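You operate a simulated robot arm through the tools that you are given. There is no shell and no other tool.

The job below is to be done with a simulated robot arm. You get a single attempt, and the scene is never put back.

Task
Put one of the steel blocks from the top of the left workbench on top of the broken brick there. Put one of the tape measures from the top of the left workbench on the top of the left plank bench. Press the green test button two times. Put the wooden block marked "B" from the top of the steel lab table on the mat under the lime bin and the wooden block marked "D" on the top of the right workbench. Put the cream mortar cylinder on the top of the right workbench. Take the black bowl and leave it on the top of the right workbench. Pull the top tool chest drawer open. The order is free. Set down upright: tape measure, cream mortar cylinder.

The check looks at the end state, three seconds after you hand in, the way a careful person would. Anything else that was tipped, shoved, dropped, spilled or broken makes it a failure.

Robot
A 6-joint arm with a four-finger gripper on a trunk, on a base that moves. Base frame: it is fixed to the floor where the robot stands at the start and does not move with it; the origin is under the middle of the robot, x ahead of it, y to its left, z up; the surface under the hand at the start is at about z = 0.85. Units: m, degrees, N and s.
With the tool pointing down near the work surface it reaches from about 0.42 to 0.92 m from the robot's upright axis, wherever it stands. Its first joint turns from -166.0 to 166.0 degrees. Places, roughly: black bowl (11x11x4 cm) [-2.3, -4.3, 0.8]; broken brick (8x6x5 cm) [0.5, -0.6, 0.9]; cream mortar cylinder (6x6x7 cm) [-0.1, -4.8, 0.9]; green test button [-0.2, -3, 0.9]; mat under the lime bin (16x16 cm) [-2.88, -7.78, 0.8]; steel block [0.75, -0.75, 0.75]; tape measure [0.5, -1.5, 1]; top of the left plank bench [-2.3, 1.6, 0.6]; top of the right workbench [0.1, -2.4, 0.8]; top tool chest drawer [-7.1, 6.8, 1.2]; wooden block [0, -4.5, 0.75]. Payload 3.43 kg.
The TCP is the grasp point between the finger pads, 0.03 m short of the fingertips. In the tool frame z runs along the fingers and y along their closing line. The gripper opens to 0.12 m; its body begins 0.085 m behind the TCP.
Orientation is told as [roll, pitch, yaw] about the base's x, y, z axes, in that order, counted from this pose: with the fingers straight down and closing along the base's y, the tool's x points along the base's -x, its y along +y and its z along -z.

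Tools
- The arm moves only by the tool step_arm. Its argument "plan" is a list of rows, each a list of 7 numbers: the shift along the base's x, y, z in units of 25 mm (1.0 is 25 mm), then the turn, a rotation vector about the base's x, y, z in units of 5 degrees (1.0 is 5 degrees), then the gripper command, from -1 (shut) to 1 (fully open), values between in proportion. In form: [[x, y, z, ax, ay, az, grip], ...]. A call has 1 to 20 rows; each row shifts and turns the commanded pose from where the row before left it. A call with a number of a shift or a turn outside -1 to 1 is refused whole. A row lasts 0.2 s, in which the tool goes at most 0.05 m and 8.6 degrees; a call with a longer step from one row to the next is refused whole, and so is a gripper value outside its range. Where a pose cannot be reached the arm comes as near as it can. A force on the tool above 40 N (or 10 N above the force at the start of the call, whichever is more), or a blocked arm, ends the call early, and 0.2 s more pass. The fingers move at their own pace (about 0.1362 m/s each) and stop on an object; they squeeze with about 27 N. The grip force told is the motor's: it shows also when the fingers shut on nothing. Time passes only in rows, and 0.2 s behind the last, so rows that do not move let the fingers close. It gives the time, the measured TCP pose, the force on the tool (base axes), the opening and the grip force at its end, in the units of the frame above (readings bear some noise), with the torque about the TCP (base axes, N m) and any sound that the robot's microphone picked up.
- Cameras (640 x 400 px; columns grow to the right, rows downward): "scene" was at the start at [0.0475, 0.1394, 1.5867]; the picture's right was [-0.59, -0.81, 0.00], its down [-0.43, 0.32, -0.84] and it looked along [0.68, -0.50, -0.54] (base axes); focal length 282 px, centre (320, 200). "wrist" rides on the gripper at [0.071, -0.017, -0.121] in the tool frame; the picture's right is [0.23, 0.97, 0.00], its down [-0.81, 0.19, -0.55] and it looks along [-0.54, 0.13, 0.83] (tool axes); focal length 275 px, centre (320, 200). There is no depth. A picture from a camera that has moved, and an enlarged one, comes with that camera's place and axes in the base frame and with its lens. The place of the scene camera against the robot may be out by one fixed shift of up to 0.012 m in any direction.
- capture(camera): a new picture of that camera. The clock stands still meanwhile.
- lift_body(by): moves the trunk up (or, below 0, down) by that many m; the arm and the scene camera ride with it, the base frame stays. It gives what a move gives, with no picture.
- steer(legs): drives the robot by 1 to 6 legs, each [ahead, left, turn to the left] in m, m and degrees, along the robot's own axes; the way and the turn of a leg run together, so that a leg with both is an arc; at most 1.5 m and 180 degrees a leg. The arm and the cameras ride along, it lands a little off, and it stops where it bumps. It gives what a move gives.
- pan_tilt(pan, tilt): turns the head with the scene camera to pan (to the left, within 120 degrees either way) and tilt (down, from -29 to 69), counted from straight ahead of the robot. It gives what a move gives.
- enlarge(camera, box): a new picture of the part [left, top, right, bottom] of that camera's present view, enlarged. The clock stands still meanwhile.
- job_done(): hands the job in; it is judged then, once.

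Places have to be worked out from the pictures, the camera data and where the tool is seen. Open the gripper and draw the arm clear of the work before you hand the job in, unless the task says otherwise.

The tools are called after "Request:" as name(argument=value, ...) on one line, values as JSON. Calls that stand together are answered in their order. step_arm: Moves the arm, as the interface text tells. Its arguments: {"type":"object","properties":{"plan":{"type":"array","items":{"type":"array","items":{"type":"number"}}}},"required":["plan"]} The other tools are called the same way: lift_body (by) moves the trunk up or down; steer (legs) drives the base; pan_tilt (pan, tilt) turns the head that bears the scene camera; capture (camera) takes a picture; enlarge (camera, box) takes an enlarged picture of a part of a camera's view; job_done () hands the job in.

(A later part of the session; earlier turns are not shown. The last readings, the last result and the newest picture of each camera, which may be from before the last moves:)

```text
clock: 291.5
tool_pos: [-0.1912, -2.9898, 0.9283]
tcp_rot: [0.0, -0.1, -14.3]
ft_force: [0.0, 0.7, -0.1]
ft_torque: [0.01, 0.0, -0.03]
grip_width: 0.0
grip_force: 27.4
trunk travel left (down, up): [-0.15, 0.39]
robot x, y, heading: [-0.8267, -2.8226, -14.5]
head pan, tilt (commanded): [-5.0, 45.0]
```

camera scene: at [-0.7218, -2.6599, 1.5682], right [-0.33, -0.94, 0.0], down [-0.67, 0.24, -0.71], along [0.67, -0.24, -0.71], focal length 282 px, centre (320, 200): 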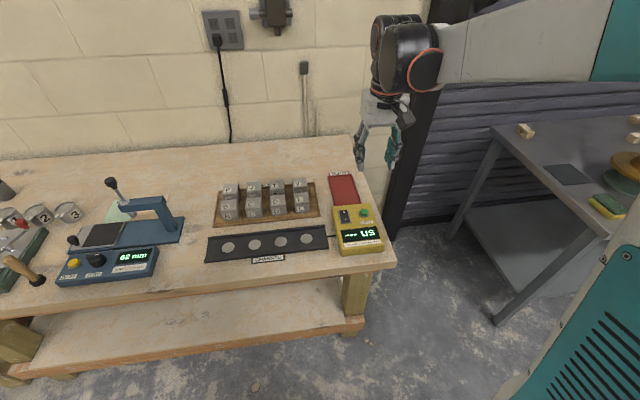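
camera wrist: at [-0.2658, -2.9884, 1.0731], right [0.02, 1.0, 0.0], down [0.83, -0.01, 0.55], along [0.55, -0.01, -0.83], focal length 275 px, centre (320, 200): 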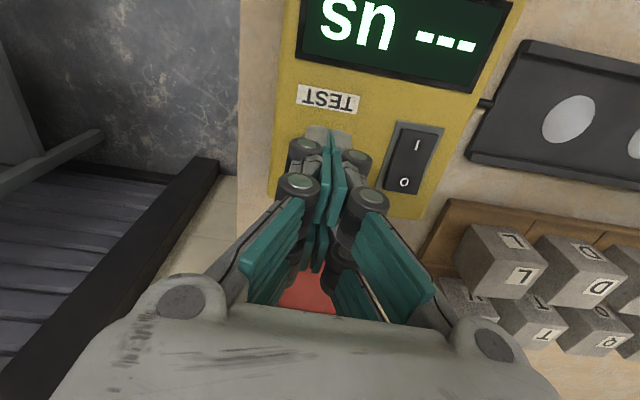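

Request:
enlarge(camera="scene", box=[320, 180, 400, 260])

Request:
capture(camera="wrist")

```text
5.00 times, centred on (360, 220) of scene
camera zoom: at [-0.7217, -2.6599, 1.5682], right [-0.33, -0.94, 0.0], down [-0.67, 0.24, -0.71], along [0.67, -0.24, -0.71], focal length 1410 px, centre (120, 100)
```

zoom: 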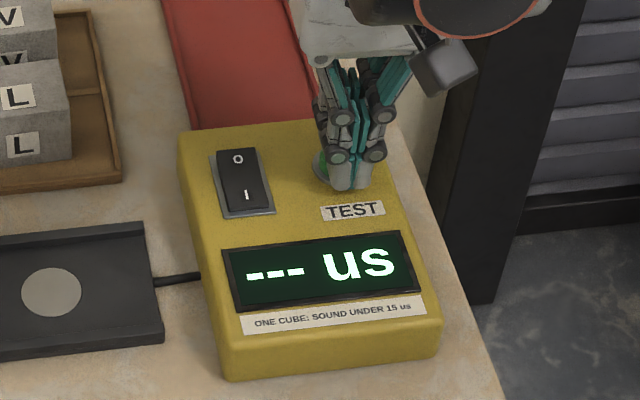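

```text
taken
camera wrist: at [-0.2652, -2.9889, 1.0489], right [0.02, 1.0, 0.0], down [0.83, -0.01, 0.55], along [0.55, -0.01, -0.83], focal length 275 px, centre (320, 200)
```

wrist: 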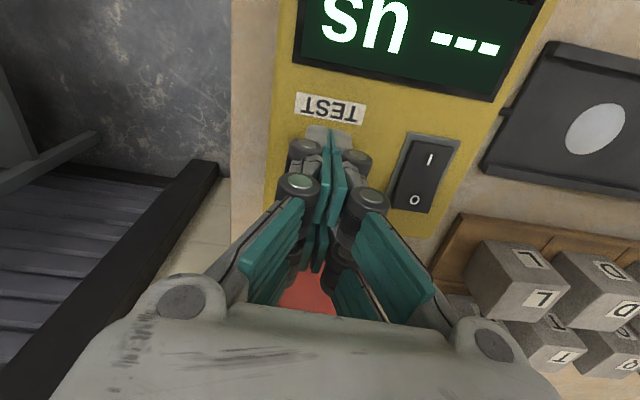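

The fingertips cover the button and haven't touched yet; I continue down in 2 mm steps.

Request:
step_arm(plan=[[0.1, 0, -0.08, 0, 0, 0, -1], [0.1, 0, -0.08, 0, 0, 0, -1]])

```text
clock: 292.1
tool_pos: [-0.1856, -2.9895, 0.9253]
tcp_rot: [-0.1, -0.2, -14.3]
ft_force: [0.6, -0.1, 2.0]
ft_torque: [0.03, 0.03, 0.0]
grip_width: 0.0061
grip_force: 33.6
trunk travel left (down, up): [-0.15, 0.39]
robot x, y, heading: [-0.8231, -2.8249, -14.4]
head pan, tilt (commanded): [-5.0, 45.0]
heard: click
```

A click was heard at z ≈ 0.925: the first press. I check the display and then raise to release.

Request:
enlarge(camera="scene", box=[320, 180, 400, 260])

Request:
step_arm(plan=[[0, 0, 0.4, 0, 0, 0, -1], [0, 0, 0.4, 0, 0, 0, -1], [0, 0, 0, 0, 0, 0, -1]])

Request:
enlarge(camera="scene", box=[320, 180, 400, 260])

```text
5.00 times, centred on (360, 220) of scene
camera zoom: at [-0.7219, -2.6599, 1.5682], right [-0.33, -0.94, 0.0], down [-0.67, 0.24, -0.71], along [0.67, -0.24, -0.71], focal length 1410 px, centre (120, 100)
```

zoom: 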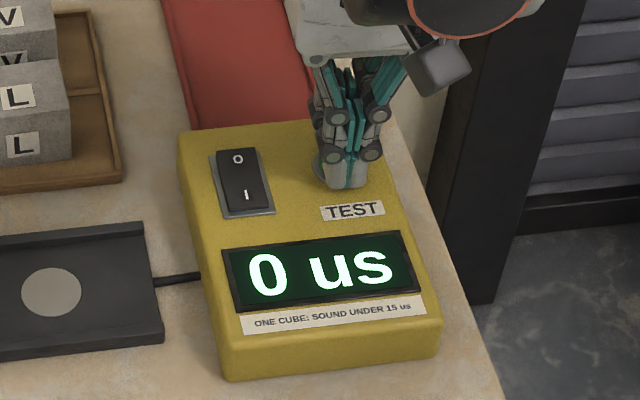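

```text
clock: 292.9
tool_pos: [-0.1867, -2.9889, 0.9458]
tcp_rot: [0.0, -0.1, -14.2]
ft_force: [0.7, -0.9, 0.1]
ft_torque: [0.0, -0.01, 0.01]
grip_width: 0.0002
grip_force: 33.5
trunk travel left (down, up): [-0.15, 0.39]
robot x, y, heading: [-0.8254, -2.8216, -14.6]
head pan, tilt (commanded): [-5.0, 45.0]
```

```text
5.00 times, centred on (360, 220) of scene
camera zoom: at [-0.7218, -2.6599, 1.5681], right [-0.33, -0.94, 0.0], down [-0.67, 0.24, -0.71], along [0.67, -0.24, -0.71], focal length 1410 px, centre (120, 100)
```

zoom: 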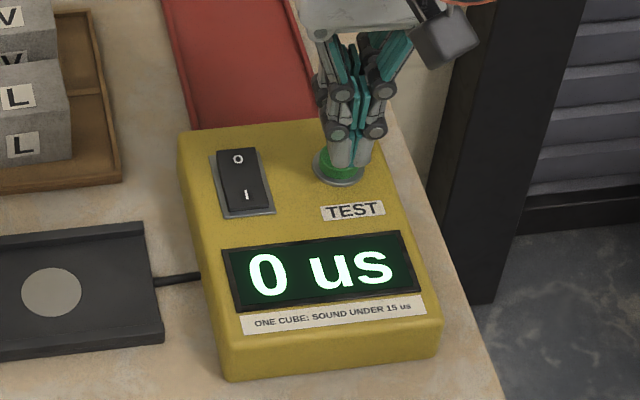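

The display changed to "0 us": press one registered and the button is released. I press a second time, stopping at the click.

Request:
step_arm(plan=[[0, 0, -0.4, 0, 0, 0, -1], [0, 0, -0.2, 0, 0, 0, -1], [0, 0, -0.08, 0, 0, 0, -1]])

Request:
step_arm(plan=[[0, 0, -0.08, 0, 0, 0, -1], [0, 0, -0.08, 0, 0, 0, -1]])

```text
clock: 293.7
tool_pos: [-0.1873, -2.9902, 0.9289]
tcp_rot: [0.2, -0.1, -14.2]
ft_force: [-0.7, 0.6, -0.5]
ft_torque: [0.02, -0.01, 0.03]
grip_width: 0.0
grip_force: 33.6
trunk travel left (down, up): [-0.15, 0.39]
robot x, y, heading: [-0.8229, -2.8269, -14.9]
head pan, tilt (commanded): [-5.0, 45.0]
```

```text
clock: 294.3
tool_pos: [-0.1864, -2.9888, 0.9235]
tcp_rot: [0.1, -0.1, -14.4]
ft_force: [0.9, -0.2, 3.0]
ft_torque: [0.0, -0.03, 0.03]
grip_width: 0.0059
grip_force: 33.5
trunk travel left (down, up): [-0.15, 0.39]
robot x, y, heading: [-0.8247, -2.8226, -14.5]
head pan, tilt (commanded): [-5.0, 45.0]
heard: click
```

Second click heard: two presses done. I raise the hand well clear and look around for the next jobs at the steel lab table.

Request:
step_arm(plan=[[0, 0, 0.5, 0, 0, 0, -1], [0, 0, 1, 0, 0, 0, -1], [0, 0, 1, 0, 0, 0, -1], [0, 0, 1, 0, 0, 0, -1], [0, 0, 1, 0, 0, 0, -1], [0, 0, 1, 0, 0, 0, -1], [0, 0, 1, 0, 0, 0, -1], [0, 0, 1, 0, 0, 0, -1], [0, 0, 1, 0, 0, 0, 0], [0, 0, 1, 0, 0, 0, 0], [0, 0, 1, 0, 0, 0, 0]])

Request:
enlarge(camera="scene", box=[200, 140, 400, 280])

Request:
pan_tilt(pan=-60, tilt=25)

Request:
capture(camera="scene")

```text
clock: 296.7
tool_pos: [-0.1877, -2.9899, 1.1853]
tcp_rot: [0.1, -0.2, -14.4]
ft_force: [-0.7, -0.5, 1.1]
ft_torque: [-0.02, -0.01, -0.01]
grip_width: 0.0602
grip_force: 0.1
trunk travel left (down, up): [-0.15, 0.39]
robot x, y, heading: [-0.8227, -2.8249, -14.3]
head pan, tilt (commanded): [-5.0, 45.0]
```

```text
2.86 times, centred on (300, 210) of scene
camera zoom: at [-0.7219, -2.6599, 1.5682], right [-0.33, -0.94, 0.0], down [-0.67, 0.24, -0.71], along [0.67, -0.24, -0.71], focal length 806 px, centre (377, 171)
```

zoom: 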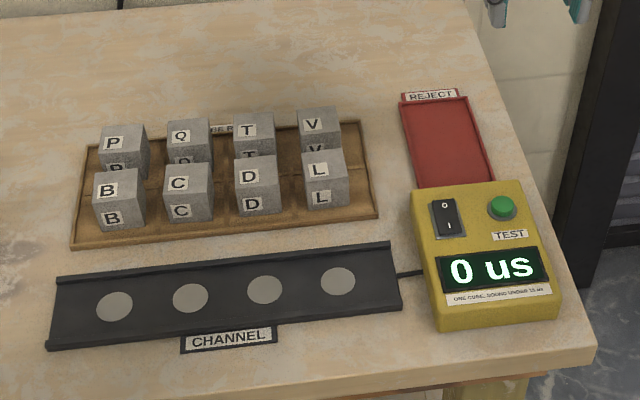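

```text
clock: 297.9
tool_pos: [-0.188, -2.9881, 1.1858]
tcp_rot: [0.0, -0.2, -14.2]
ft_force: [0.4, -0.2, 0.3]
ft_torque: [-0.01, 0.0, 0.0]
grip_width: 0.06
grip_force: 0.1
trunk travel left (down, up): [-0.15, 0.39]
robot x, y, heading: [-0.8248, -2.8212, -14.6]
head pan, tilt (commanded): [-60.0, 25.0]
```

```text
taken
camera scene: at [-0.7738, -2.7215, 1.5987], right [-0.96, -0.27, 0.0], down [-0.11, 0.41, -0.91], along [0.24, -0.87, -0.42], focal length 282 px, centre (320, 200)
```

scene: 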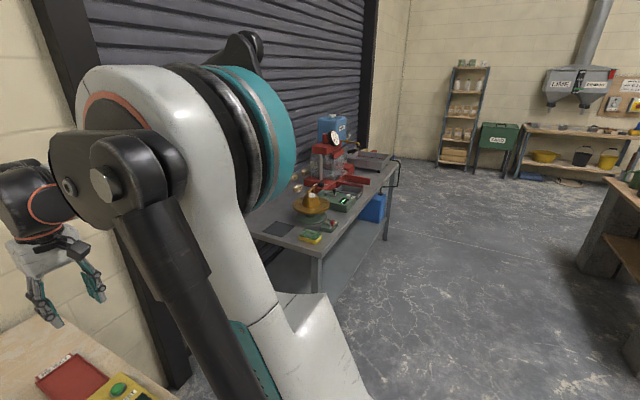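

Both presses show on the tester. The steel table lies further right; its near edge runs from about [-0.41, -3.87] to [-0.83, -5.48]. I retract the arm a bit and strafe right for a look at the table.

Request:
step_arm(plan=[[-0.97, 0.24, 0.5, 0, 0, 0, 0], [-0.97, 0.24, 0.5, 0, 0, 0, 0], [-0.97, 0.24, 0.5, 0, 0, 0, 0]])

Request:
steer(legs=[[-0.08, -1.2, 1.5]])

Request:
pan_tilt(pan=-15, tilt=30)

Request:
capture(camera="scene")

Request:
capture(camera="wrist")

```text
clock: 298.7
tool_pos: [-0.2602, -2.97, 1.2247]
tcp_rot: [-0.1, -0.1, -14.3]
ft_force: [-0.1, 0.7, 0.5]
ft_torque: [0.01, 0.0, -0.01]
grip_width: 0.0599
grip_force: 0.1
trunk travel left (down, up): [-0.15, 0.39]
robot x, y, heading: [-0.8255, -2.8222, -14.5]
head pan, tilt (commanded): [-60.0, 25.0]
```

```text
clock: 304.8
tool_pos: [-0.6382, -4.1121, 1.2232]
tcp_rot: [0.0, -0.1, -14.6]
ft_force: [0.1, 0.0, 0.0]
ft_torque: [-0.06, 0.02, 0.02]
grip_width: 0.0601
grip_force: 0.1
trunk travel left (down, up): [-0.15, 0.39]
robot x, y, heading: [-1.1991, -3.9625, -14.7]
head pan, tilt (commanded): [-60.0, 25.0]
```

```text
clock: 305.9
tool_pos: [-0.6391, -4.1123, 1.2242]
tcp_rot: [-0.1, -0.1, -14.5]
ft_force: [0.4, 0.8, -0.8]
ft_torque: [-0.01, 0.03, 0.01]
grip_width: 0.0601
grip_force: 0.0
trunk travel left (down, up): [-0.15, 0.39]
robot x, y, heading: [-1.203, -3.9622, -14.8]
head pan, tilt (commanded): [-15.0, 30.0]
```

```text
taken
camera scene: at [-1.098, -3.8174, 1.5908], right [-0.5, -0.87, 0.0], down [-0.43, 0.25, -0.87], along [0.75, -0.43, -0.5], focal length 282 px, centre (320, 200)
```

scene: 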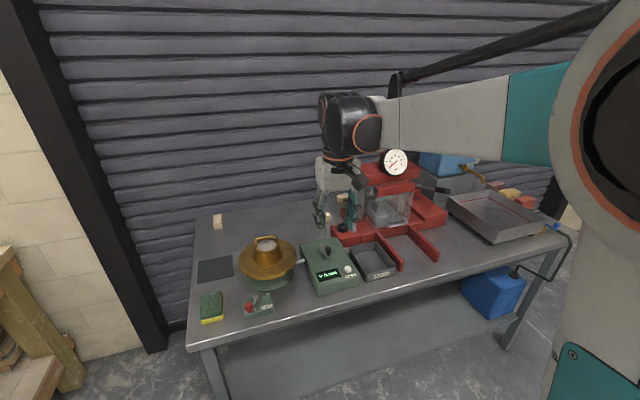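

```text
taken
camera wrist: at [-0.7126, -4.1111, 1.3441], right [0.02, 1.0, 0.0], down [0.83, -0.02, 0.55], along [0.55, -0.01, -0.83], focal length 275 px, centre (320, 200)
```

wrist: 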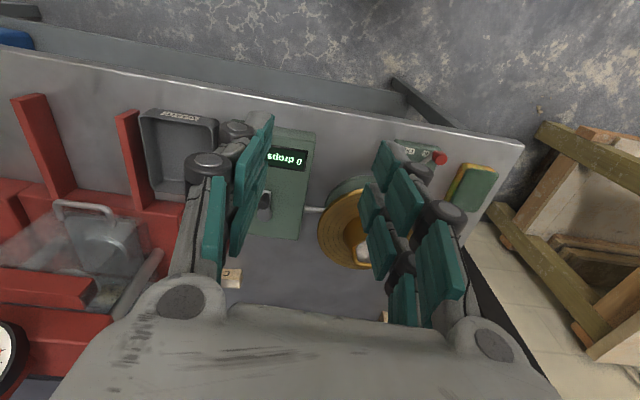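

I see a flow table, a red press with a glass guard, trays, and wooden blocks at the back of the table. I enlarge both views.

Request:
enlarge(camera="scene", box=[320, 130, 580, 290])

Request:
enlarge(camera="scene", box=[180, 190, 380, 330])

Request:
enlarge(camera="wrist", box=[0, 80, 460, 360])

```text
2.46 times, centred on (450, 210) of scene
camera zoom: at [-1.098, -3.8174, 1.5908], right [-0.5, -0.87, 0.0], down [-0.43, 0.25, -0.87], along [0.75, -0.43, -0.5], focal length 694 px, centre (0, 175)
```

zoom: 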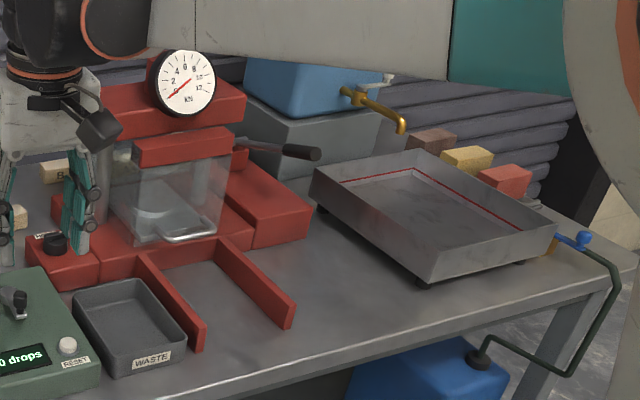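

```text
2.86 times, centred on (280, 260) of scene
camera zoom: at [-1.098, -3.8174, 1.5908], right [-0.5, -0.87, 0.0], down [-0.43, 0.25, -0.87], along [0.75, -0.43, -0.5], focal length 806 px, centre (434, 29)
```

zoom: 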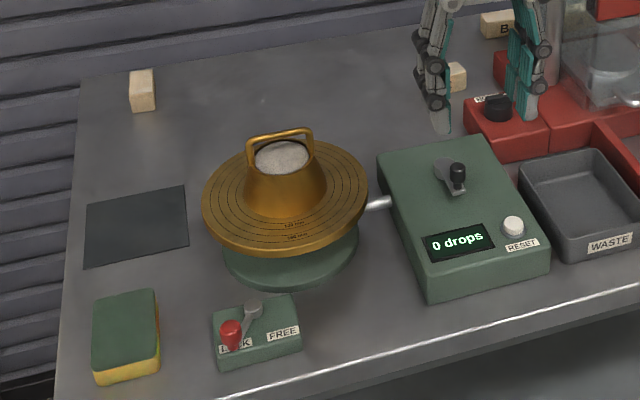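

```text
1.39 times, centred on (230, 220) of wrist
camera zoom: at [-0.7126, -4.1111, 1.3441], right [0.02, 1.0, 0.0], down [0.83, -0.02, 0.55], along [0.55, -0.01, -0.83], focal length 383 px, centre (445, 172)
```

zoom: 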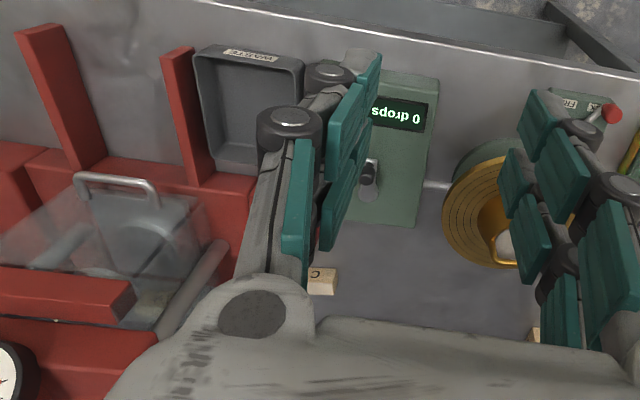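

The blocks at the back include "B" (≈[0.08, -4.64]) and "C" (≈[-0.05, -4.47]), one more at the left back (≈[0.17, -3.95]). The press has a glass guard; I move further right to look into it for the cream cylinder.

Request:
steer(legs=[[0, -0.75, 2]])

Request:
pan_tilt(pan=10, tilt=30)

Request:
capture(camera="scene")

Request:
enlarge(camera="scene", box=[180, 120, 400, 280])

```text
clock: 310.0
tool_pos: [-0.8119, -4.8218, 1.2233]
tcp_rot: [-0.1, -0.1, -12.5]
ft_force: [0.2, 1.1, -0.5]
ft_torque: [-0.01, -0.03, 0.01]
grip_width: 0.06
grip_force: 0.1
trunk travel left (down, up): [-0.15, 0.39]
robot x, y, heading: [-1.3803, -4.6959, -12.6]
head pan, tilt (commanded): [-15.0, 30.0]
```

```text
clock: 310.9
tool_pos: [-0.8119, -4.8218, 1.2245]
tcp_rot: [0.0, -0.1, -12.5]
ft_force: [-0.1, 0.1, 0.4]
ft_torque: [0.02, -0.04, 0.0]
grip_width: 0.0601
grip_force: 0.1
trunk travel left (down, up): [-0.15, 0.39]
robot x, y, heading: [-1.3835, -4.6986, -12.5]
head pan, tilt (commanded): [10.0, 30.0]
```

```text
taken
camera scene: at [-1.2718, -4.5076, 1.5908], right [-0.05, -1.0, 0.0], down [-0.5, 0.02, -0.87], along [0.86, -0.04, -0.5], focal length 282 px, centre (320, 200)
```

scene: 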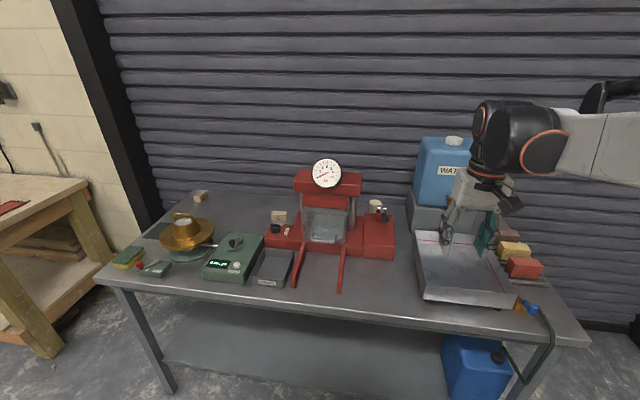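

```text
2.50 times, centred on (290, 200) of scene
camera zoom: at [-1.2718, -4.5076, 1.5908], right [-0.05, -1.0, 0.0], down [-0.5, 0.02, -0.87], along [0.86, -0.04, -0.5], focal length 705 px, centre (395, 200)
```

zoom: 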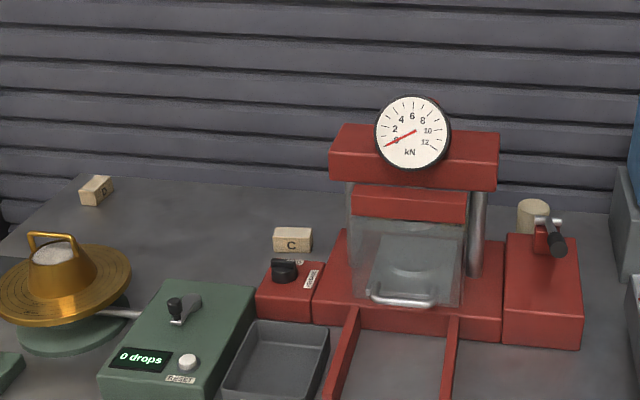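

The cream cylinder stands behind the press's lever box, at about [-0.17, -4.81], block "D" at the left back ([-0.005, -3.95]), and the table top is near z ≈ 0.87. I raise the hand and move in closer to view the cylinder from above.

Request:
step_arm(plan=[[0, 0, 1, 0, 0, 0, 1], [0, 0, 1, 0, 0, 0, 1], [0, 0, 1, 0, 0, 0, 1], [0, 0, 1, 0, 0, 0, 1]])

Request:
steer(legs=[[0.29, 0.1, 0]])

Request:
capture(camera="wrist")

Request:
pan_tilt(pan=-15, tilt=45)

Request:
capture(camera="scene")

```text
clock: 311.9
tool_pos: [-0.8115, -4.8218, 1.3243]
tcp_rot: [0.0, -0.1, -12.4]
ft_force: [0.6, 0.2, 0.3]
ft_torque: [0.02, -0.01, -0.01]
grip_width: 0.1199
grip_force: 0.1
trunk travel left (down, up): [-0.15, 0.39]
robot x, y, heading: [-1.3827, -4.6939, -12.6]
head pan, tilt (commanded): [10.0, 30.0]
```

```text
clock: 314.0
tool_pos: [-0.5085, -4.7854, 1.3239]
tcp_rot: [0.0, -0.1, -12.1]
ft_force: [-0.2, -0.2, 0.4]
ft_torque: [0.02, 0.05, 0.0]
grip_width: 0.1199
grip_force: 0.0
trunk travel left (down, up): [-0.15, 0.39]
robot x, y, heading: [-1.0784, -4.6614, -12.5]
head pan, tilt (commanded): [10.0, 30.0]
```

```text
taken
camera wrist: at [-0.5822, -4.7869, 1.4439], right [-0.02, 1.0, 0.0], down [0.83, 0.02, 0.55], along [0.55, 0.01, -0.83], focal length 275 px, centre (320, 200)
```

wrist: 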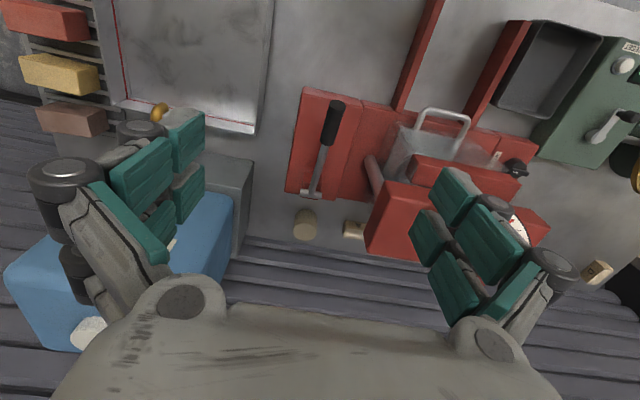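

```text
clock: 314.9
tool_pos: [-0.5081, -4.7852, 1.3243]
tcp_rot: [-0.1, -0.1, -12.1]
ft_force: [-0.3, -0.1, -0.3]
ft_torque: [0.02, 0.0, 0.0]
grip_width: 0.1199
grip_force: 0.0
trunk travel left (down, up): [-0.15, 0.39]
robot x, y, heading: [-1.0778, -4.6593, -12.5]
head pan, tilt (commanded): [-15.0, 45.0]
```

```text
taken
camera scene: at [-0.9819, -4.4976, 1.5741], right [-0.35, -0.94, 0.0], down [-0.61, 0.23, -0.76], along [0.71, -0.26, -0.66], focal length 282 px, centre (320, 200)
```

scene: 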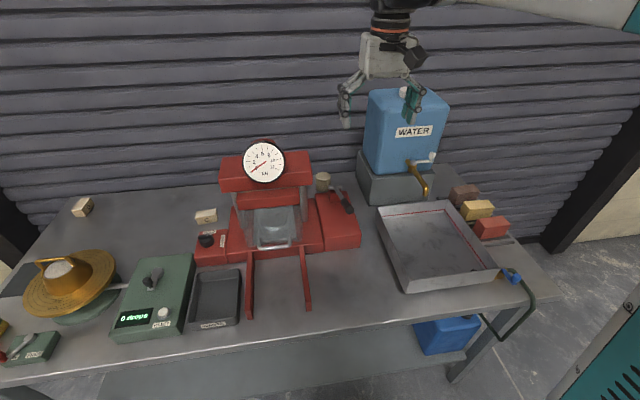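

In the wrist view the cylinder is at about [-0.178, -4.815], and a wooden block lies beside it at about [-0.127, -4.70]. I enlarge to read it.

Request:
enlarge(camera="wrist", box=[270, 180, 390, 260])

Request:
enlarge(camera="scene", box=[180, 140, 400, 280])

```text
5.00 times, centred on (330, 220) of wrist
camera zoom: at [-0.5823, -4.7875, 1.444], right [-0.02, 1.0, 0.0], down [0.83, 0.02, 0.55], along [0.55, 0.01, -0.83], focal length 1376 px, centre (270, 100)
```

zoom: 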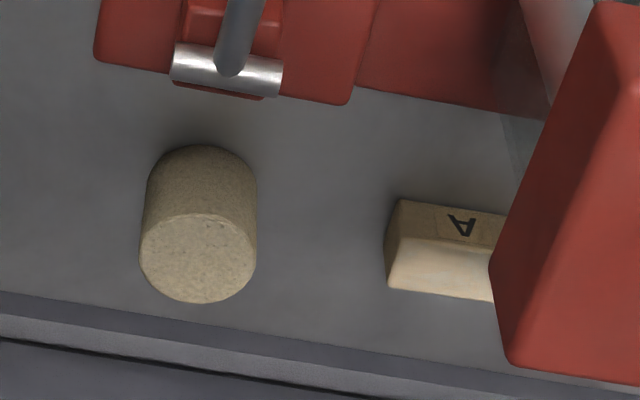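

```text
2.86 times, centred on (290, 210) of scene
camera zoom: at [-0.9819, -4.4976, 1.5741], right [-0.35, -0.94, 0.0], down [-0.61, 0.23, -0.76], along [0.71, -0.26, -0.66], focal length 806 px, centre (406, 171)
```

zoom: 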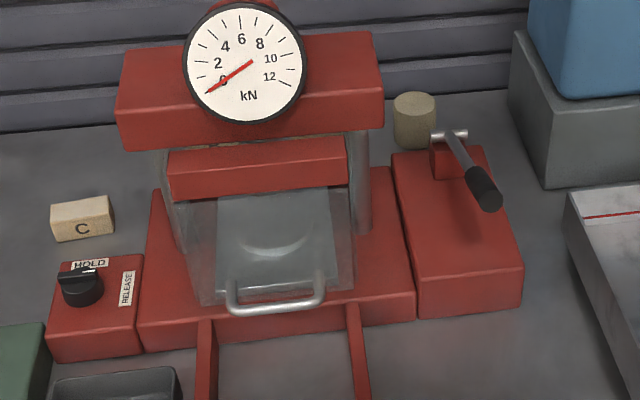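

Block "A" is beside the cylinder, "C" left of the press; "B" must be behind the press's left. The cylinder centre is about [-0.14, -4.816]; I step 5 cm closer and move the hand above it at height, fingers opened to 8.5 cm.

Request:
steer(legs=[[0.05, 0, 0]])

Request:
step_arm(plan=[[0.98, -0.06, 0, 0, 0, 0, 0.42], [0.98, -0.06, 0, 0, 0, 0, 0.42], [0.98, -0.06, 0, 0, 0, 0, 0.42], [0.98, -0.06, 0, 0, 0, 0, 0.42], [0.98, -0.06, 0, 0, 0, 0, 0.42], [0.98, -0.06, 0, 0, 0, 0, 0.42], [0.98, -0.06, 0, 0, 0, 0, 0.42], [0.98, -0.06, -0.5, 0, 0, 0, 0.42], [0.98, -0.06, -0.5, 0, 0, 0, 0.42], [0.98, -0.06, -0.5, 0, 0, 0, 0.42], [0.98, -0.06, -0.5, 0, 0, 0, 0.42], [0.98, -0.06, -0.5, 0, 0, 0, 0.42]])

Request:
capture(camera="wrist")

Request:
capture(camera="scene")

```text
clock: 315.8
tool_pos: [-0.4575, -4.7966, 1.3223]
tcp_rot: [0.0, 0.0, -12.2]
ft_force: [0.8, -0.6, -0.6]
ft_torque: [0.01, 0.0, -0.03]
grip_width: 0.12
grip_force: 0.0
trunk travel left (down, up): [-0.15, 0.39]
robot x, y, heading: [-1.0328, -4.6742, -12.7]
head pan, tilt (commanded): [-15.0, 45.0]
```

```text
clock: 318.4
tool_pos: [-0.1861, -4.8131, 1.2586]
tcp_rot: [0.0, -0.1, -12.2]
ft_force: [-0.5, -0.2, 0.1]
ft_torque: [0.0, -0.02, -0.01]
grip_width: 0.0854
grip_force: 0.2
out of reach, approached as far as the arm can: row 11, 12
trunk travel left (down, up): [-0.15, 0.39]
robot x, y, heading: [-1.0305, -4.6714, -12.5]
head pan, tilt (commanded): [-15.0, 45.0]
```

```text
taken
camera wrist: at [-0.2604, -4.8143, 1.3786], right [-0.02, 1.0, 0.0], down [0.83, 0.02, 0.55], along [0.55, 0.01, -0.83], focal length 275 px, centre (320, 200)
```

wrist: 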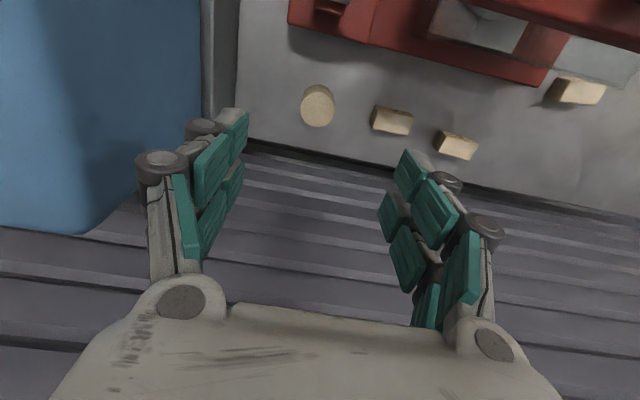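

```text
taken
camera scene: at [-0.9391, -4.5169, 1.5682], right [-0.46, -0.89, 0.0], down [-0.63, 0.33, -0.71], along [0.63, -0.33, -0.71], focal length 282 px, centre (320, 200)
```

scene: 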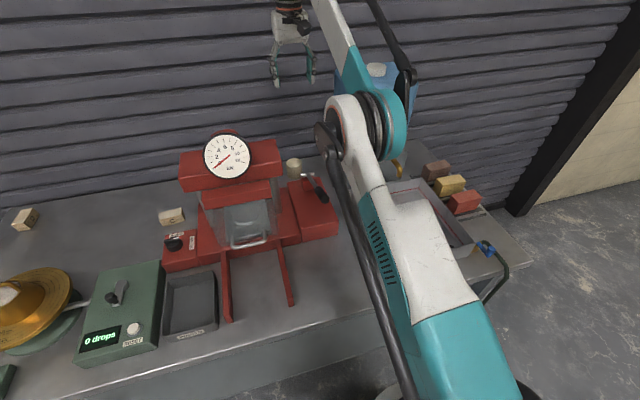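

The wrist triangulation gives the cylinder's top at z ≈ 0.913, centre [-0.135, -4.816]; B at [-0.056, -4.539], A at [-0.103, -4.676]. I go down and forward to hover over the cylinder.

Request:
step_arm(plan=[[0.1, 0, -0.9, 0, 0, 0, 0.42], [0.2, -0.015, -0.9, 0, 0, 0, 0.42], [0.3, -0.015, -0.9, 0, 0, 0, 0.42], [0.3, -0.015, -0.9, 0, 0, 0, 0.42], [0.3, -0.015, -0.9, 0, 0, 0, 0.42], [0.3, -0.015, -0.9, 0, 0, 0, 0.42], [0.3, -0.015, -0.9, 0, 0, 0, 0.42], [0.25, -0.015, -0.9, 0, 0, 0, 0.42]])

Request:
capture(camera="wrist")

Request:
enlarge(camera="scene", box=[220, 80, 400, 260])

```text
clock: 320.2
tool_pos: [-0.1359, -4.8159, 1.0802]
tcp_rot: [0.0, -0.1, -12.2]
ft_force: [-0.4, -0.4, 0.0]
ft_torque: [0.0, -0.01, 0.01]
grip_width: 0.0852
grip_force: 0.1
trunk travel left (down, up): [-0.15, 0.39]
robot x, y, heading: [-1.0342, -4.6723, -12.6]
head pan, tilt (commanded): [-15.0, 45.0]
```

```text
taken
camera wrist: at [-0.2083, -4.8167, 1.1996], right [-0.02, 1.0, 0.0], down [0.83, 0.02, 0.55], along [0.55, 0.01, -0.83], focal length 275 px, centre (320, 200)
```

wrist: 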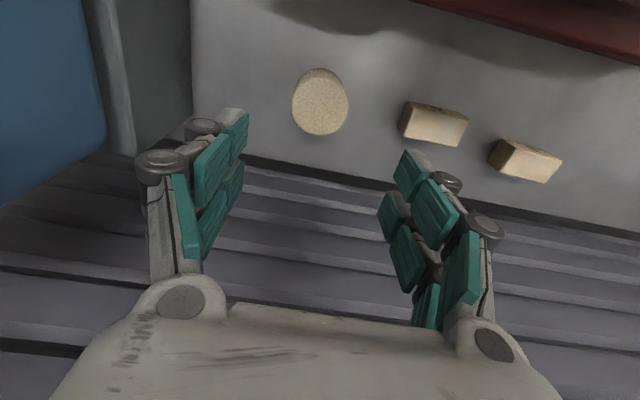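

```text
2.22 times, centred on (310, 170) of scene
camera zoom: at [-0.9386, -4.5169, 1.5681], right [-0.46, -0.89, 0.0], down [-0.63, 0.33, -0.71], along [0.63, -0.33, -0.71], focal length 626 px, centre (342, 267)
```

zoom: 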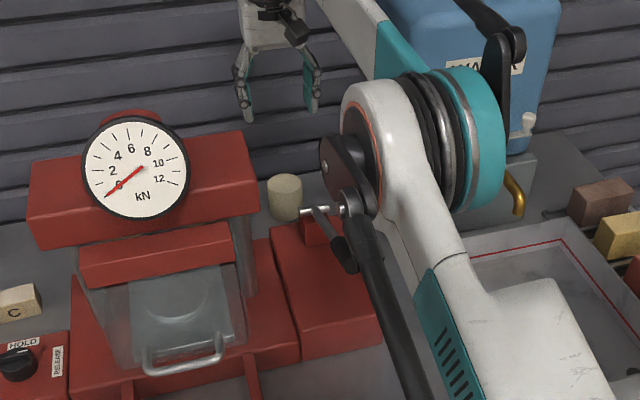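

The cylinder is exactly centred between the fingers, with ~2 cm to block A on the one side. I descend to z ≈ 0.955 and check.

Request:
step_arm(plan=[[0, 0, -1, 0, 0, 0, 0.42], [0, 0, -1, 0, 0, 0, 0.42], [0, 0, -1, 0, 0, 0, 0.42], [0, 0, -1, 0, 0, 0, 0.42], [0, 0, -1, 0, 0, 0, 0.42]])

Request:
capture(camera="wrist")

```text
clock: 321.4
tool_pos: [-0.1355, -4.8147, 0.9516]
tcp_rot: [0.0, -0.2, -12.1]
ft_force: [-0.5, 0.0, -0.2]
ft_torque: [0.01, 0.0, 0.02]
grip_width: 0.085
grip_force: 0.1
trunk travel left (down, up): [-0.15, 0.39]
robot x, y, heading: [-1.0285, -4.6731, -12.2]
head pan, tilt (commanded): [-15.0, 45.0]
```

```text
taken
camera wrist: at [-0.2092, -4.8156, 1.0726], right [-0.02, 1.0, 0.0], down [0.83, 0.02, 0.55], along [0.55, 0.01, -0.83], focal length 275 px, centre (320, 200)
```

wrist: 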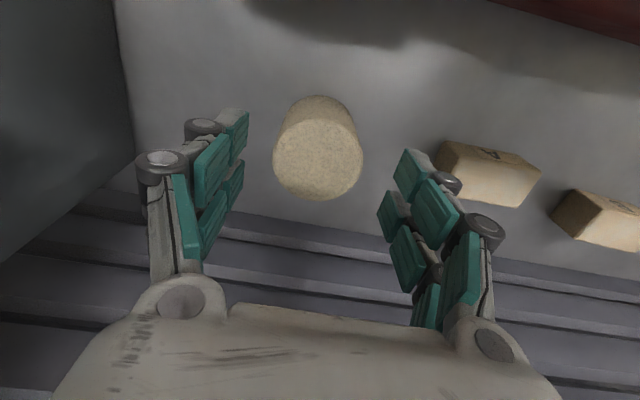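

All clear; I descend to z ≈ 0.887 and close on the cylinder.

Request:
step_arm(plan=[[0, 0, -1, 0, 0, 0, 0.42], [0, 0, -1, 0, 0, 0, 0.42], [0, 0, -0.5, 0, 0, 0, 0.42]])

Request:
capture(camera="wrist")

```text
clock: 322.2
tool_pos: [-0.1365, -4.814, 0.89]
tcp_rot: [0.0, -0.1, -12.1]
ft_force: [-0.5, -0.7, 0.5]
ft_torque: [-0.01, 0.04, -0.01]
grip_width: 0.0852
grip_force: 0.1
trunk travel left (down, up): [-0.15, 0.39]
robot x, y, heading: [-1.0301, -4.6716, -12.7]
head pan, tilt (commanded): [-15.0, 45.0]
```

```text
taken
camera wrist: at [-0.2095, -4.8157, 1.0105], right [-0.02, 1.0, 0.0], down [0.83, 0.02, 0.55], along [0.55, 0.01, -0.83], focal length 275 px, centre (320, 200)
```

wrist: 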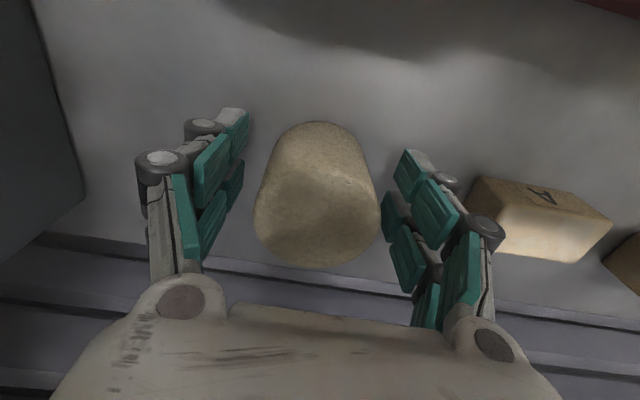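

Cylinder between the pads. I close the gripper.

Request:
step_arm(plan=[[0, 0, 0, 0, 0, 0, -1], [0, 0, 0, 0, 0, 0, -1], [0, 0, 0, 0, 0, 0, -1]])

Request:
step_arm(plan=[[0, 0, 0.4, 0, 0, 0, -1], [0, 0, 0.6, 0, 0, 0, -1], [0, 0, 1, 0, 0, 0, -1]])

Request:
capture(camera="wrist")

```text
clock: 323.0
tool_pos: [-0.1349, -4.8134, 0.8899]
tcp_rot: [0.0, -0.2, -12.2]
ft_force: [-1.2, 0.0, 0.1]
ft_torque: [0.01, -0.05, 0.02]
grip_width: 0.0575
grip_force: 26.9
trunk travel left (down, up): [-0.15, 0.39]
robot x, y, heading: [-1.0329, -4.6745, -12.5]
head pan, tilt (commanded): [-15.0, 45.0]
```

```text
clock: 323.8
tool_pos: [-0.1369, -4.815, 0.9399]
tcp_rot: [0.0, -0.1, -12.2]
ft_force: [-0.1, 0.5, -3.0]
ft_torque: [-0.01, 0.04, -0.01]
grip_width: 0.0574
grip_force: 26.9
trunk travel left (down, up): [-0.15, 0.39]
robot x, y, heading: [-1.0303, -4.6752, -12.5]
head pan, tilt (commanded): [-15.0, 45.0]
```

```text
taken
camera wrist: at [-0.2105, -4.8154, 1.0598], right [-0.02, 1.0, 0.0], down [0.83, 0.02, 0.55], along [0.55, 0.01, -0.83], focal length 275 px, centre (320, 200)
```

wrist: 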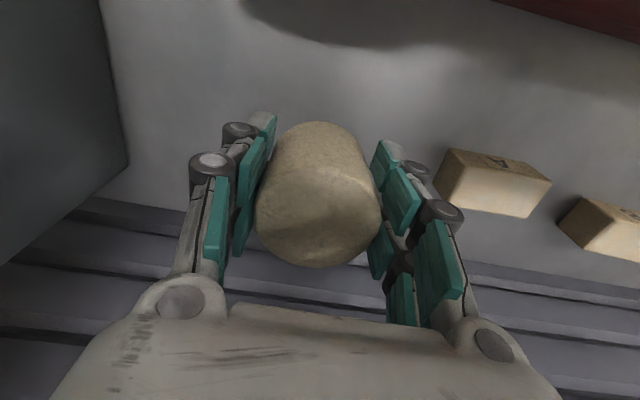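

Held (57 mm) and lifted. I raise it along the reverse path, retract over the lever box at height and back away.

Request:
step_arm(plan=[[0, 0, 1, 0, 0, 0, -1], [0, 0, 1, 0, 0, 0, -1], [0, 0, 1, 0, 0, 0, -1], [0, 0, 1, 0, 0, 0, -1], [0, 0, 1, 0, 0, 0, -1], [0, 0, 1, 0, 0, 0, -1], [-0.25, 0.015, 0.9, 0, 0, 0, -1], [-0.3, 0.015, 0.9, 0, 0, 0, -1], [-0.3, 0.015, 0.9, 0, 0, 0, -1], [-0.3, 0.015, 0.9, 0, 0, 0, -1], [-0.3, 0.015, 0.9, 0, 0, 0, -1], [-0.3, 0.015, 0.9, 0, 0, 0, -1], [-0.3, 0.015, 0.9, 0, 0, 0, -1], [-0.3, 0.015, 0.9, 0, 0, 0, -1], [-0.97, 0.1, 0, 0, 0, 0, -1], [-0.97, 0.1, 0, 0, 0, 0, -1], [-0.97, 0.1, 0, 0, 0, 0, -1], [-0.97, 0.1, 0, 0, 0, 0, -1], [-0.97, 0.1, 0, 0, 0, 0, -1], [-0.97, 0.1, 0, 0, 0, 0, -1]])

Request:
step_arm(plan=[[-0.97, 0.15, 0, 0, 0, 0, -1], [-0.97, 0.15, 0, 0, 0, 0, -1], [-0.97, 0.15, 0, 0, 0, 0, -1], [-0.97, 0.15, 0, 0, 0, 0, -1], [-0.97, 0.15, 0, 0, 0, 0, -1]])

Request:
capture(camera="scene")

```text
clock: 328.0
tool_pos: [-0.3409, -4.7977, 1.2718]
tcp_rot: [-0.1, -0.2, -12.1]
ft_force: [0.8, 0.5, -2.9]
ft_torque: [-0.03, 0.0, -0.01]
grip_width: 0.0577
grip_force: 27.3
trunk travel left (down, up): [-0.15, 0.39]
robot x, y, heading: [-1.0269, -4.6727, -12.5]
head pan, tilt (commanded): [-15.0, 45.0]
```

```text
clock: 329.2
tool_pos: [-0.4608, -4.7786, 1.271]
tcp_rot: [0.0, -0.1, -12.2]
ft_force: [0.2, 0.2, -2.8]
ft_torque: [-0.01, 0.0, -0.04]
grip_width: 0.0573
grip_force: 26.9
trunk travel left (down, up): [-0.15, 0.39]
robot x, y, heading: [-1.026, -4.6702, -12.6]
head pan, tilt (commanded): [-15.0, 45.0]
```

```text
taken
camera scene: at [-0.9391, -4.5179, 1.5689], right [-0.47, -0.88, 0.0], down [-0.62, 0.33, -0.71], along [0.63, -0.34, -0.7], focal length 282 px, centre (320, 200)
```

scene: 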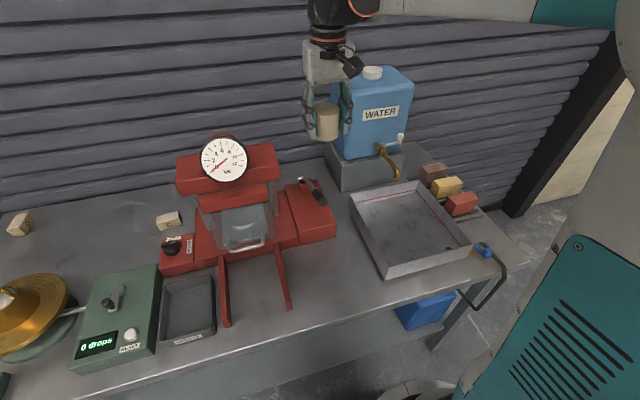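

Cylinder secured. I back off and strafe left to the right workbench to find a free spot for it.

Request:
steer(legs=[[-0.35, 0, 0], [0, 1.05, 0], [0, 0.95, 0]])

Request:
pan_tilt(pan=0, tilt=38)

Request:
capture(camera="scene")

```text
clock: 341.2
tool_pos: [-0.3976, -2.6982, 1.2721]
tcp_rot: [0.0, -0.1, -10.3]
ft_force: [0.4, 0.1, -3.0]
ft_torque: [-0.01, -0.01, -0.02]
grip_width: 0.0576
grip_force: 26.7
trunk travel left (down, up): [-0.15, 0.39]
robot x, y, heading: [-0.9732, -2.6068, -10.9]
head pan, tilt (commanded): [-15.0, 45.0]
```

```text
clock: 341.9
tool_pos: [-0.3973, -2.6971, 1.2714]
tcp_rot: [-0.1, -0.1, -10.4]
ft_force: [-0.4, 1.7, -3.5]
ft_torque: [0.04, 0.03, 0.06]
grip_width: 0.0572
grip_force: 26.5
trunk travel left (down, up): [-0.15, 0.39]
robot x, y, heading: [-0.9732, -2.611, -10.7]
head pan, tilt (commanded): [0.0, 38.0]
```

```text
taken
camera scene: at [-0.8776, -2.4464, 1.5788], right [-0.35, -0.94, 0.0], down [-0.57, 0.21, -0.79], along [0.74, -0.28, -0.61], focal length 282 px, centre (320, 200)
```

scene: 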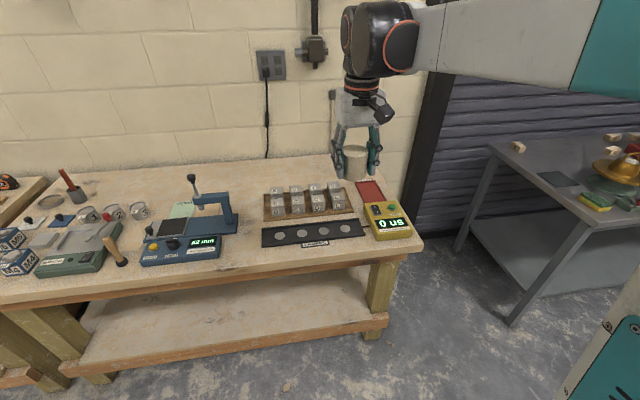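

Free room exists in the strip behind the cube rack. I'll set the cylinder at about [0.283, -2.570] (between the blue tester and the rack's back). I drive in closer.

Request:
steer(legs=[[0.36, 0.25, -1.7]])

Request:
capture(camera="wrist")

Request:
pan_tilt(pan=-5, tilt=40)

Request:
capture(camera="scene")

```text
clock: 344.6
tool_pos: [0.0059, -2.5415, 1.271]
tcp_rot: [0.0, -0.1, -12.2]
ft_force: [-0.2, 0.2, -4.4]
ft_torque: [0.0, 0.04, -0.02]
grip_width: 0.0574
grip_force: 26.9
trunk travel left (down, up): [-0.15, 0.39]
robot x, y, heading: [-0.5661, -2.4357, -12.6]
head pan, tilt (commanded): [0.0, 38.0]
```

```text
taken
camera wrist: at [-0.0681, -2.543, 1.3908], right [-0.02, 1.0, 0.0], down [0.83, 0.01, 0.55], along [0.55, 0.01, -0.83], focal length 275 px, centre (320, 200)
```

wrist: 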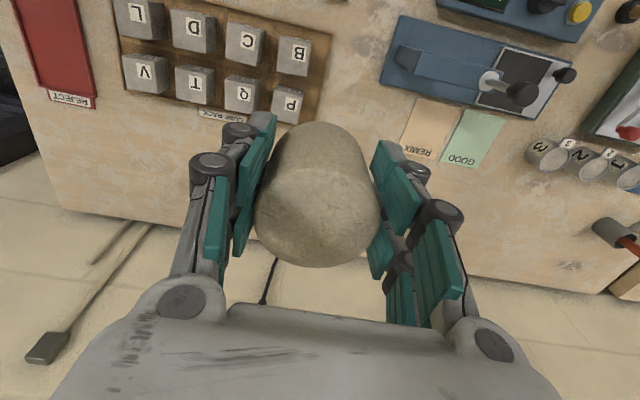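

```text
clock: 345.3
tool_pos: [0.0064, -2.5416, 1.2718]
tcp_rot: [0.0, -0.1, -12.4]
ft_force: [0.5, -1.0, -3.4]
ft_torque: [0.04, 0.02, -0.06]
grip_width: 0.0574
grip_force: 27.1
trunk travel left (down, up): [-0.15, 0.39]
robot x, y, heading: [-0.568, -2.4336, -12.5]
head pan, tilt (commanded): [-5.0, 40.0]
```

```text
taken
camera scene: at [-0.4651, -2.2741, 1.5802], right [-0.37, -0.93, 0.0], down [-0.56, 0.22, -0.8], along [0.74, -0.3, -0.6], focal length 282 px, centre (320, 200)
```

scene: 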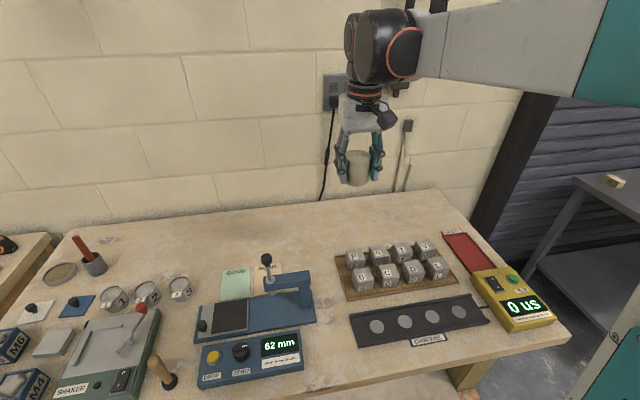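

I choose the bare spot at about [0.264, -2.565] (clear of the "REMIX/GOOD" cards and the rack). I move over it and descend to a few cm above.

Request:
step_arm(plan=[[0.94, -0.085, 0, 0, 0, 0, -1], [0.94, -0.085, 0, 0, 0, 0, -1], [0.94, -0.085, 0, 0, 0, 0, -1], [0.94, -0.085, 0, 0, 0, 0, -1], [0.94, -0.085, 0, 0, 0, 0, -1], [0.94, -0.085, 0, 0, 0, 0, -1], [0.94, -0.085, -0.5, 0, 0, 0, -1], [0.94, -0.085, -0.5, 0, 0, 0, -1], [0.94, -0.085, -0.5, 0, 0, 0, -1], [0.94, -0.085, -0.5, 0, 0, 0, -1], [0.9, -0.085, -0.5, 0, 0, 0, -1], [0, 0, -1, 0, 0, 0, -1], [0, 0, -1, 0, 0, 0, -1], [0, 0, -1, 0, 0, 0, -1], [0, 0, -1, 0, 0, 0, -1], [0, 0, -1, 0, 0, 0, -1], [0, 0, -1, 0, 0, 0, -1]])

Request:
capture(camera="wrist")

Request:
capture(camera="scene")

```text
clock: 348.9
tool_pos: [0.2608, -2.565, 1.0559]
tcp_rot: [0.1, -0.1, -12.3]
ft_force: [0.2, -1.0, -3.6]
ft_torque: [0.02, 0.08, -0.02]
grip_width: 0.0574
grip_force: 26.9
trunk travel left (down, up): [-0.15, 0.39]
robot x, y, heading: [-0.566, -2.435, -12.5]
head pan, tilt (commanded): [-5.0, 40.0]
```

```text
taken
camera wrist: at [0.1877, -2.5666, 1.1763], right [-0.02, 1.0, 0.0], down [0.83, 0.01, 0.55], along [0.55, 0.01, -0.83], focal length 275 px, centre (320, 200)
```

wrist: 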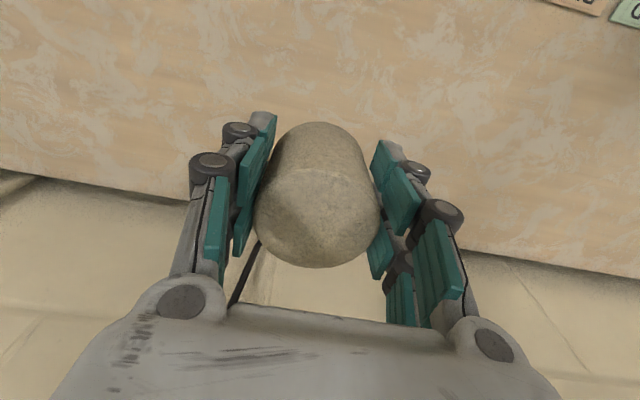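

```text
taken
camera scene: at [-0.4644, -2.2673, 1.5754], right [-0.3, -0.95, 0.0], down [-0.61, 0.19, -0.77], along [0.73, -0.23, -0.64], focal length 282 px, centre (320, 200)
```

scene: 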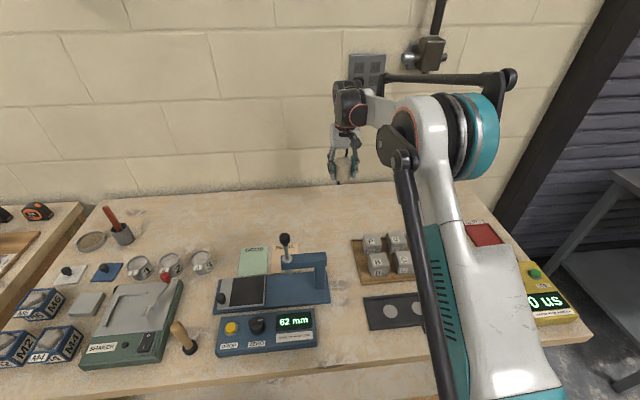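

The spot is clear, well within the bench. I descend to just above the surface.

Request:
step_arm(plan=[[0, 0, -1, 0, 0, 0, -1], [0, 0, -1, 0, 0, 0, -1], [0, 0, -1, 0, 0, 0, -1], [0, 0, -1, 0, 0, 0, -1], [0, 0, -1, 0, 0, 0, -1], [0, 0, -0.5, 0, 0, 0, -1]])

Request:
step_arm(plan=[[0, 0, -0.15, 0, 0, 0, -1], [0, 0, -0.15, 0, 0, 0, -1]])

```text
clock: 350.3
tool_pos: [0.2632, -2.5647, 0.9204]
tcp_rot: [0.1, -0.2, -12.3]
ft_force: [0.6, 0.8, -2.9]
ft_torque: [0.02, 0.02, -0.01]
grip_width: 0.0573
grip_force: 27.3
trunk travel left (down, up): [-0.15, 0.39]
robot x, y, heading: [-0.566, -2.4324, -12.2]
head pan, tilt (commanded): [-5.0, 40.0]
```

```text
clock: 350.9
tool_pos: [0.2626, -2.5651, 0.9132]
tcp_rot: [0.0, -0.1, -12.3]
ft_force: [-0.4, 0.6, -3.5]
ft_torque: [0.0, 0.0, 0.01]
grip_width: 0.0574
grip_force: 27.3
trunk travel left (down, up): [-0.15, 0.39]
robot x, y, heading: [-0.5662, -2.4344, -12.4]
head pan, tilt (commanded): [-5.0, 40.0]
```

No contact at 0.913. I continue in small steps, one call at a time.

Request:
step_arm(plan=[[0, 0, -0.12, 0, 0, 0, -1], [0, 0, -0.12, 0, 0, 0, -1]])

```text
clock: 351.5
tool_pos: [0.2632, -2.5634, 0.9076]
tcp_rot: [0.1, -0.1, -12.3]
ft_force: [1.3, -0.4, -3.2]
ft_torque: [-0.02, 0.02, -0.01]
grip_width: 0.0575
grip_force: 27.8
trunk travel left (down, up): [-0.15, 0.39]
robot x, y, heading: [-0.5628, -2.4313, -12.4]
head pan, tilt (commanded): [-5.0, 40.0]
```

Request:
step_arm(plan=[[0, 0, -0.1, 0, 0, 0, -1], [0, 0, -0.1, 0, 0, 0, -1]])

```text
clock: 352.1
tool_pos: [0.2625, -2.5637, 0.903]
tcp_rot: [0.0, -0.1, -12.3]
ft_force: [0.2, -0.2, -3.4]
ft_torque: [-0.02, 0.03, 0.02]
grip_width: 0.0575
grip_force: 27.1
trunk travel left (down, up): [-0.15, 0.39]
robot x, y, heading: [-0.5677, -2.4282, -12.5]
head pan, tilt (commanded): [-5.0, 40.0]
```

Still only the weight shows. A few more millimetres.

Request:
step_arm(plan=[[0, 0, -0.08, 0, 0, 0, -1], [0, 0, -0.08, 0, 0, 0, -1]])

```text
clock: 352.7
tool_pos: [0.2619, -2.5644, 0.8992]
tcp_rot: [0.0, -0.2, -12.3]
ft_force: [0.8, 0.2, -3.7]
ft_torque: [0.01, 0.0, 0.0]
grip_width: 0.0574
grip_force: 27.3
trunk travel left (down, up): [-0.15, 0.39]
robot x, y, heading: [-0.5596, -2.4353, -12.8]
head pan, tilt (commanded): [-5.0, 40.0]
```

Request:
step_arm(plan=[[0, 0, -0.08, 0, 0, 0, -1], [0, 0, -0.08, 0, 0, 0, -1]])

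```text
clock: 353.3
tool_pos: [0.2616, -2.5634, 0.8945]
tcp_rot: [-0.1, -0.2, -12.3]
ft_force: [-0.5, 0.4, -3.9]
ft_torque: [-0.02, 0.01, 0.0]
grip_width: 0.0573
grip_force: 27.0
trunk travel left (down, up): [-0.15, 0.39]
robot x, y, heading: [-0.5653, -2.4362, -12.6]
head pan, tilt (commanded): [-5.0, 40.0]
```

Request:
step_arm(plan=[[0, 0, -0.08, 0, 0, 0, -1], [0, 0, -0.08, 0, 0, 0, -1]])

```text
clock: 353.9
tool_pos: [0.2629, -2.5646, 0.8905]
tcp_rot: [0.0, -0.2, -12.4]
ft_force: [1.4, 0.5, 1.3]
ft_torque: [0.0, 0.07, -0.02]
grip_width: 0.0573
grip_force: 26.8
trunk travel left (down, up): [-0.15, 0.39]
robot x, y, heading: [-0.5672, -2.4336, -12.7]
head pan, tilt (commanded): [-5.0, 40.0]
```

Contact (force changed from -3.5 to +1.3 N). I open the fingers.

Request:
step_arm(plan=[[0, 0, 0, 0, 0, 0, 0.15], [0, 0, 0, 0, 0, 0, 0.4], [0, 0, 0, 0, 0, 0, 0.45], [0, 0, 0, 0, 0, 0, 0.45]])

Request:
capture(camera="wrist")

```text
clock: 354.9
tool_pos: [0.2624, -2.5651, 0.8906]
tcp_rot: [0.0, -0.1, -12.4]
ft_force: [0.3, 0.4, 0.3]
ft_torque: [-0.01, 0.0, -0.01]
grip_width: 0.0871
grip_force: 0.0
trunk travel left (down, up): [-0.15, 0.39]
robot x, y, heading: [-0.5627, -2.4325, -12.4]
head pan, tilt (commanded): [-5.0, 40.0]
```

```text
taken
camera wrist: at [0.1887, -2.5664, 1.0104], right [-0.02, 1.0, 0.0], down [0.83, 0.01, 0.55], along [0.55, 0.01, -0.83], focal length 275 px, centre (320, 200)
```

wrist: 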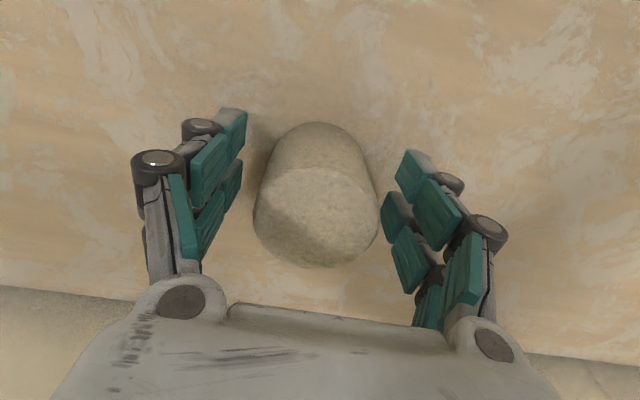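

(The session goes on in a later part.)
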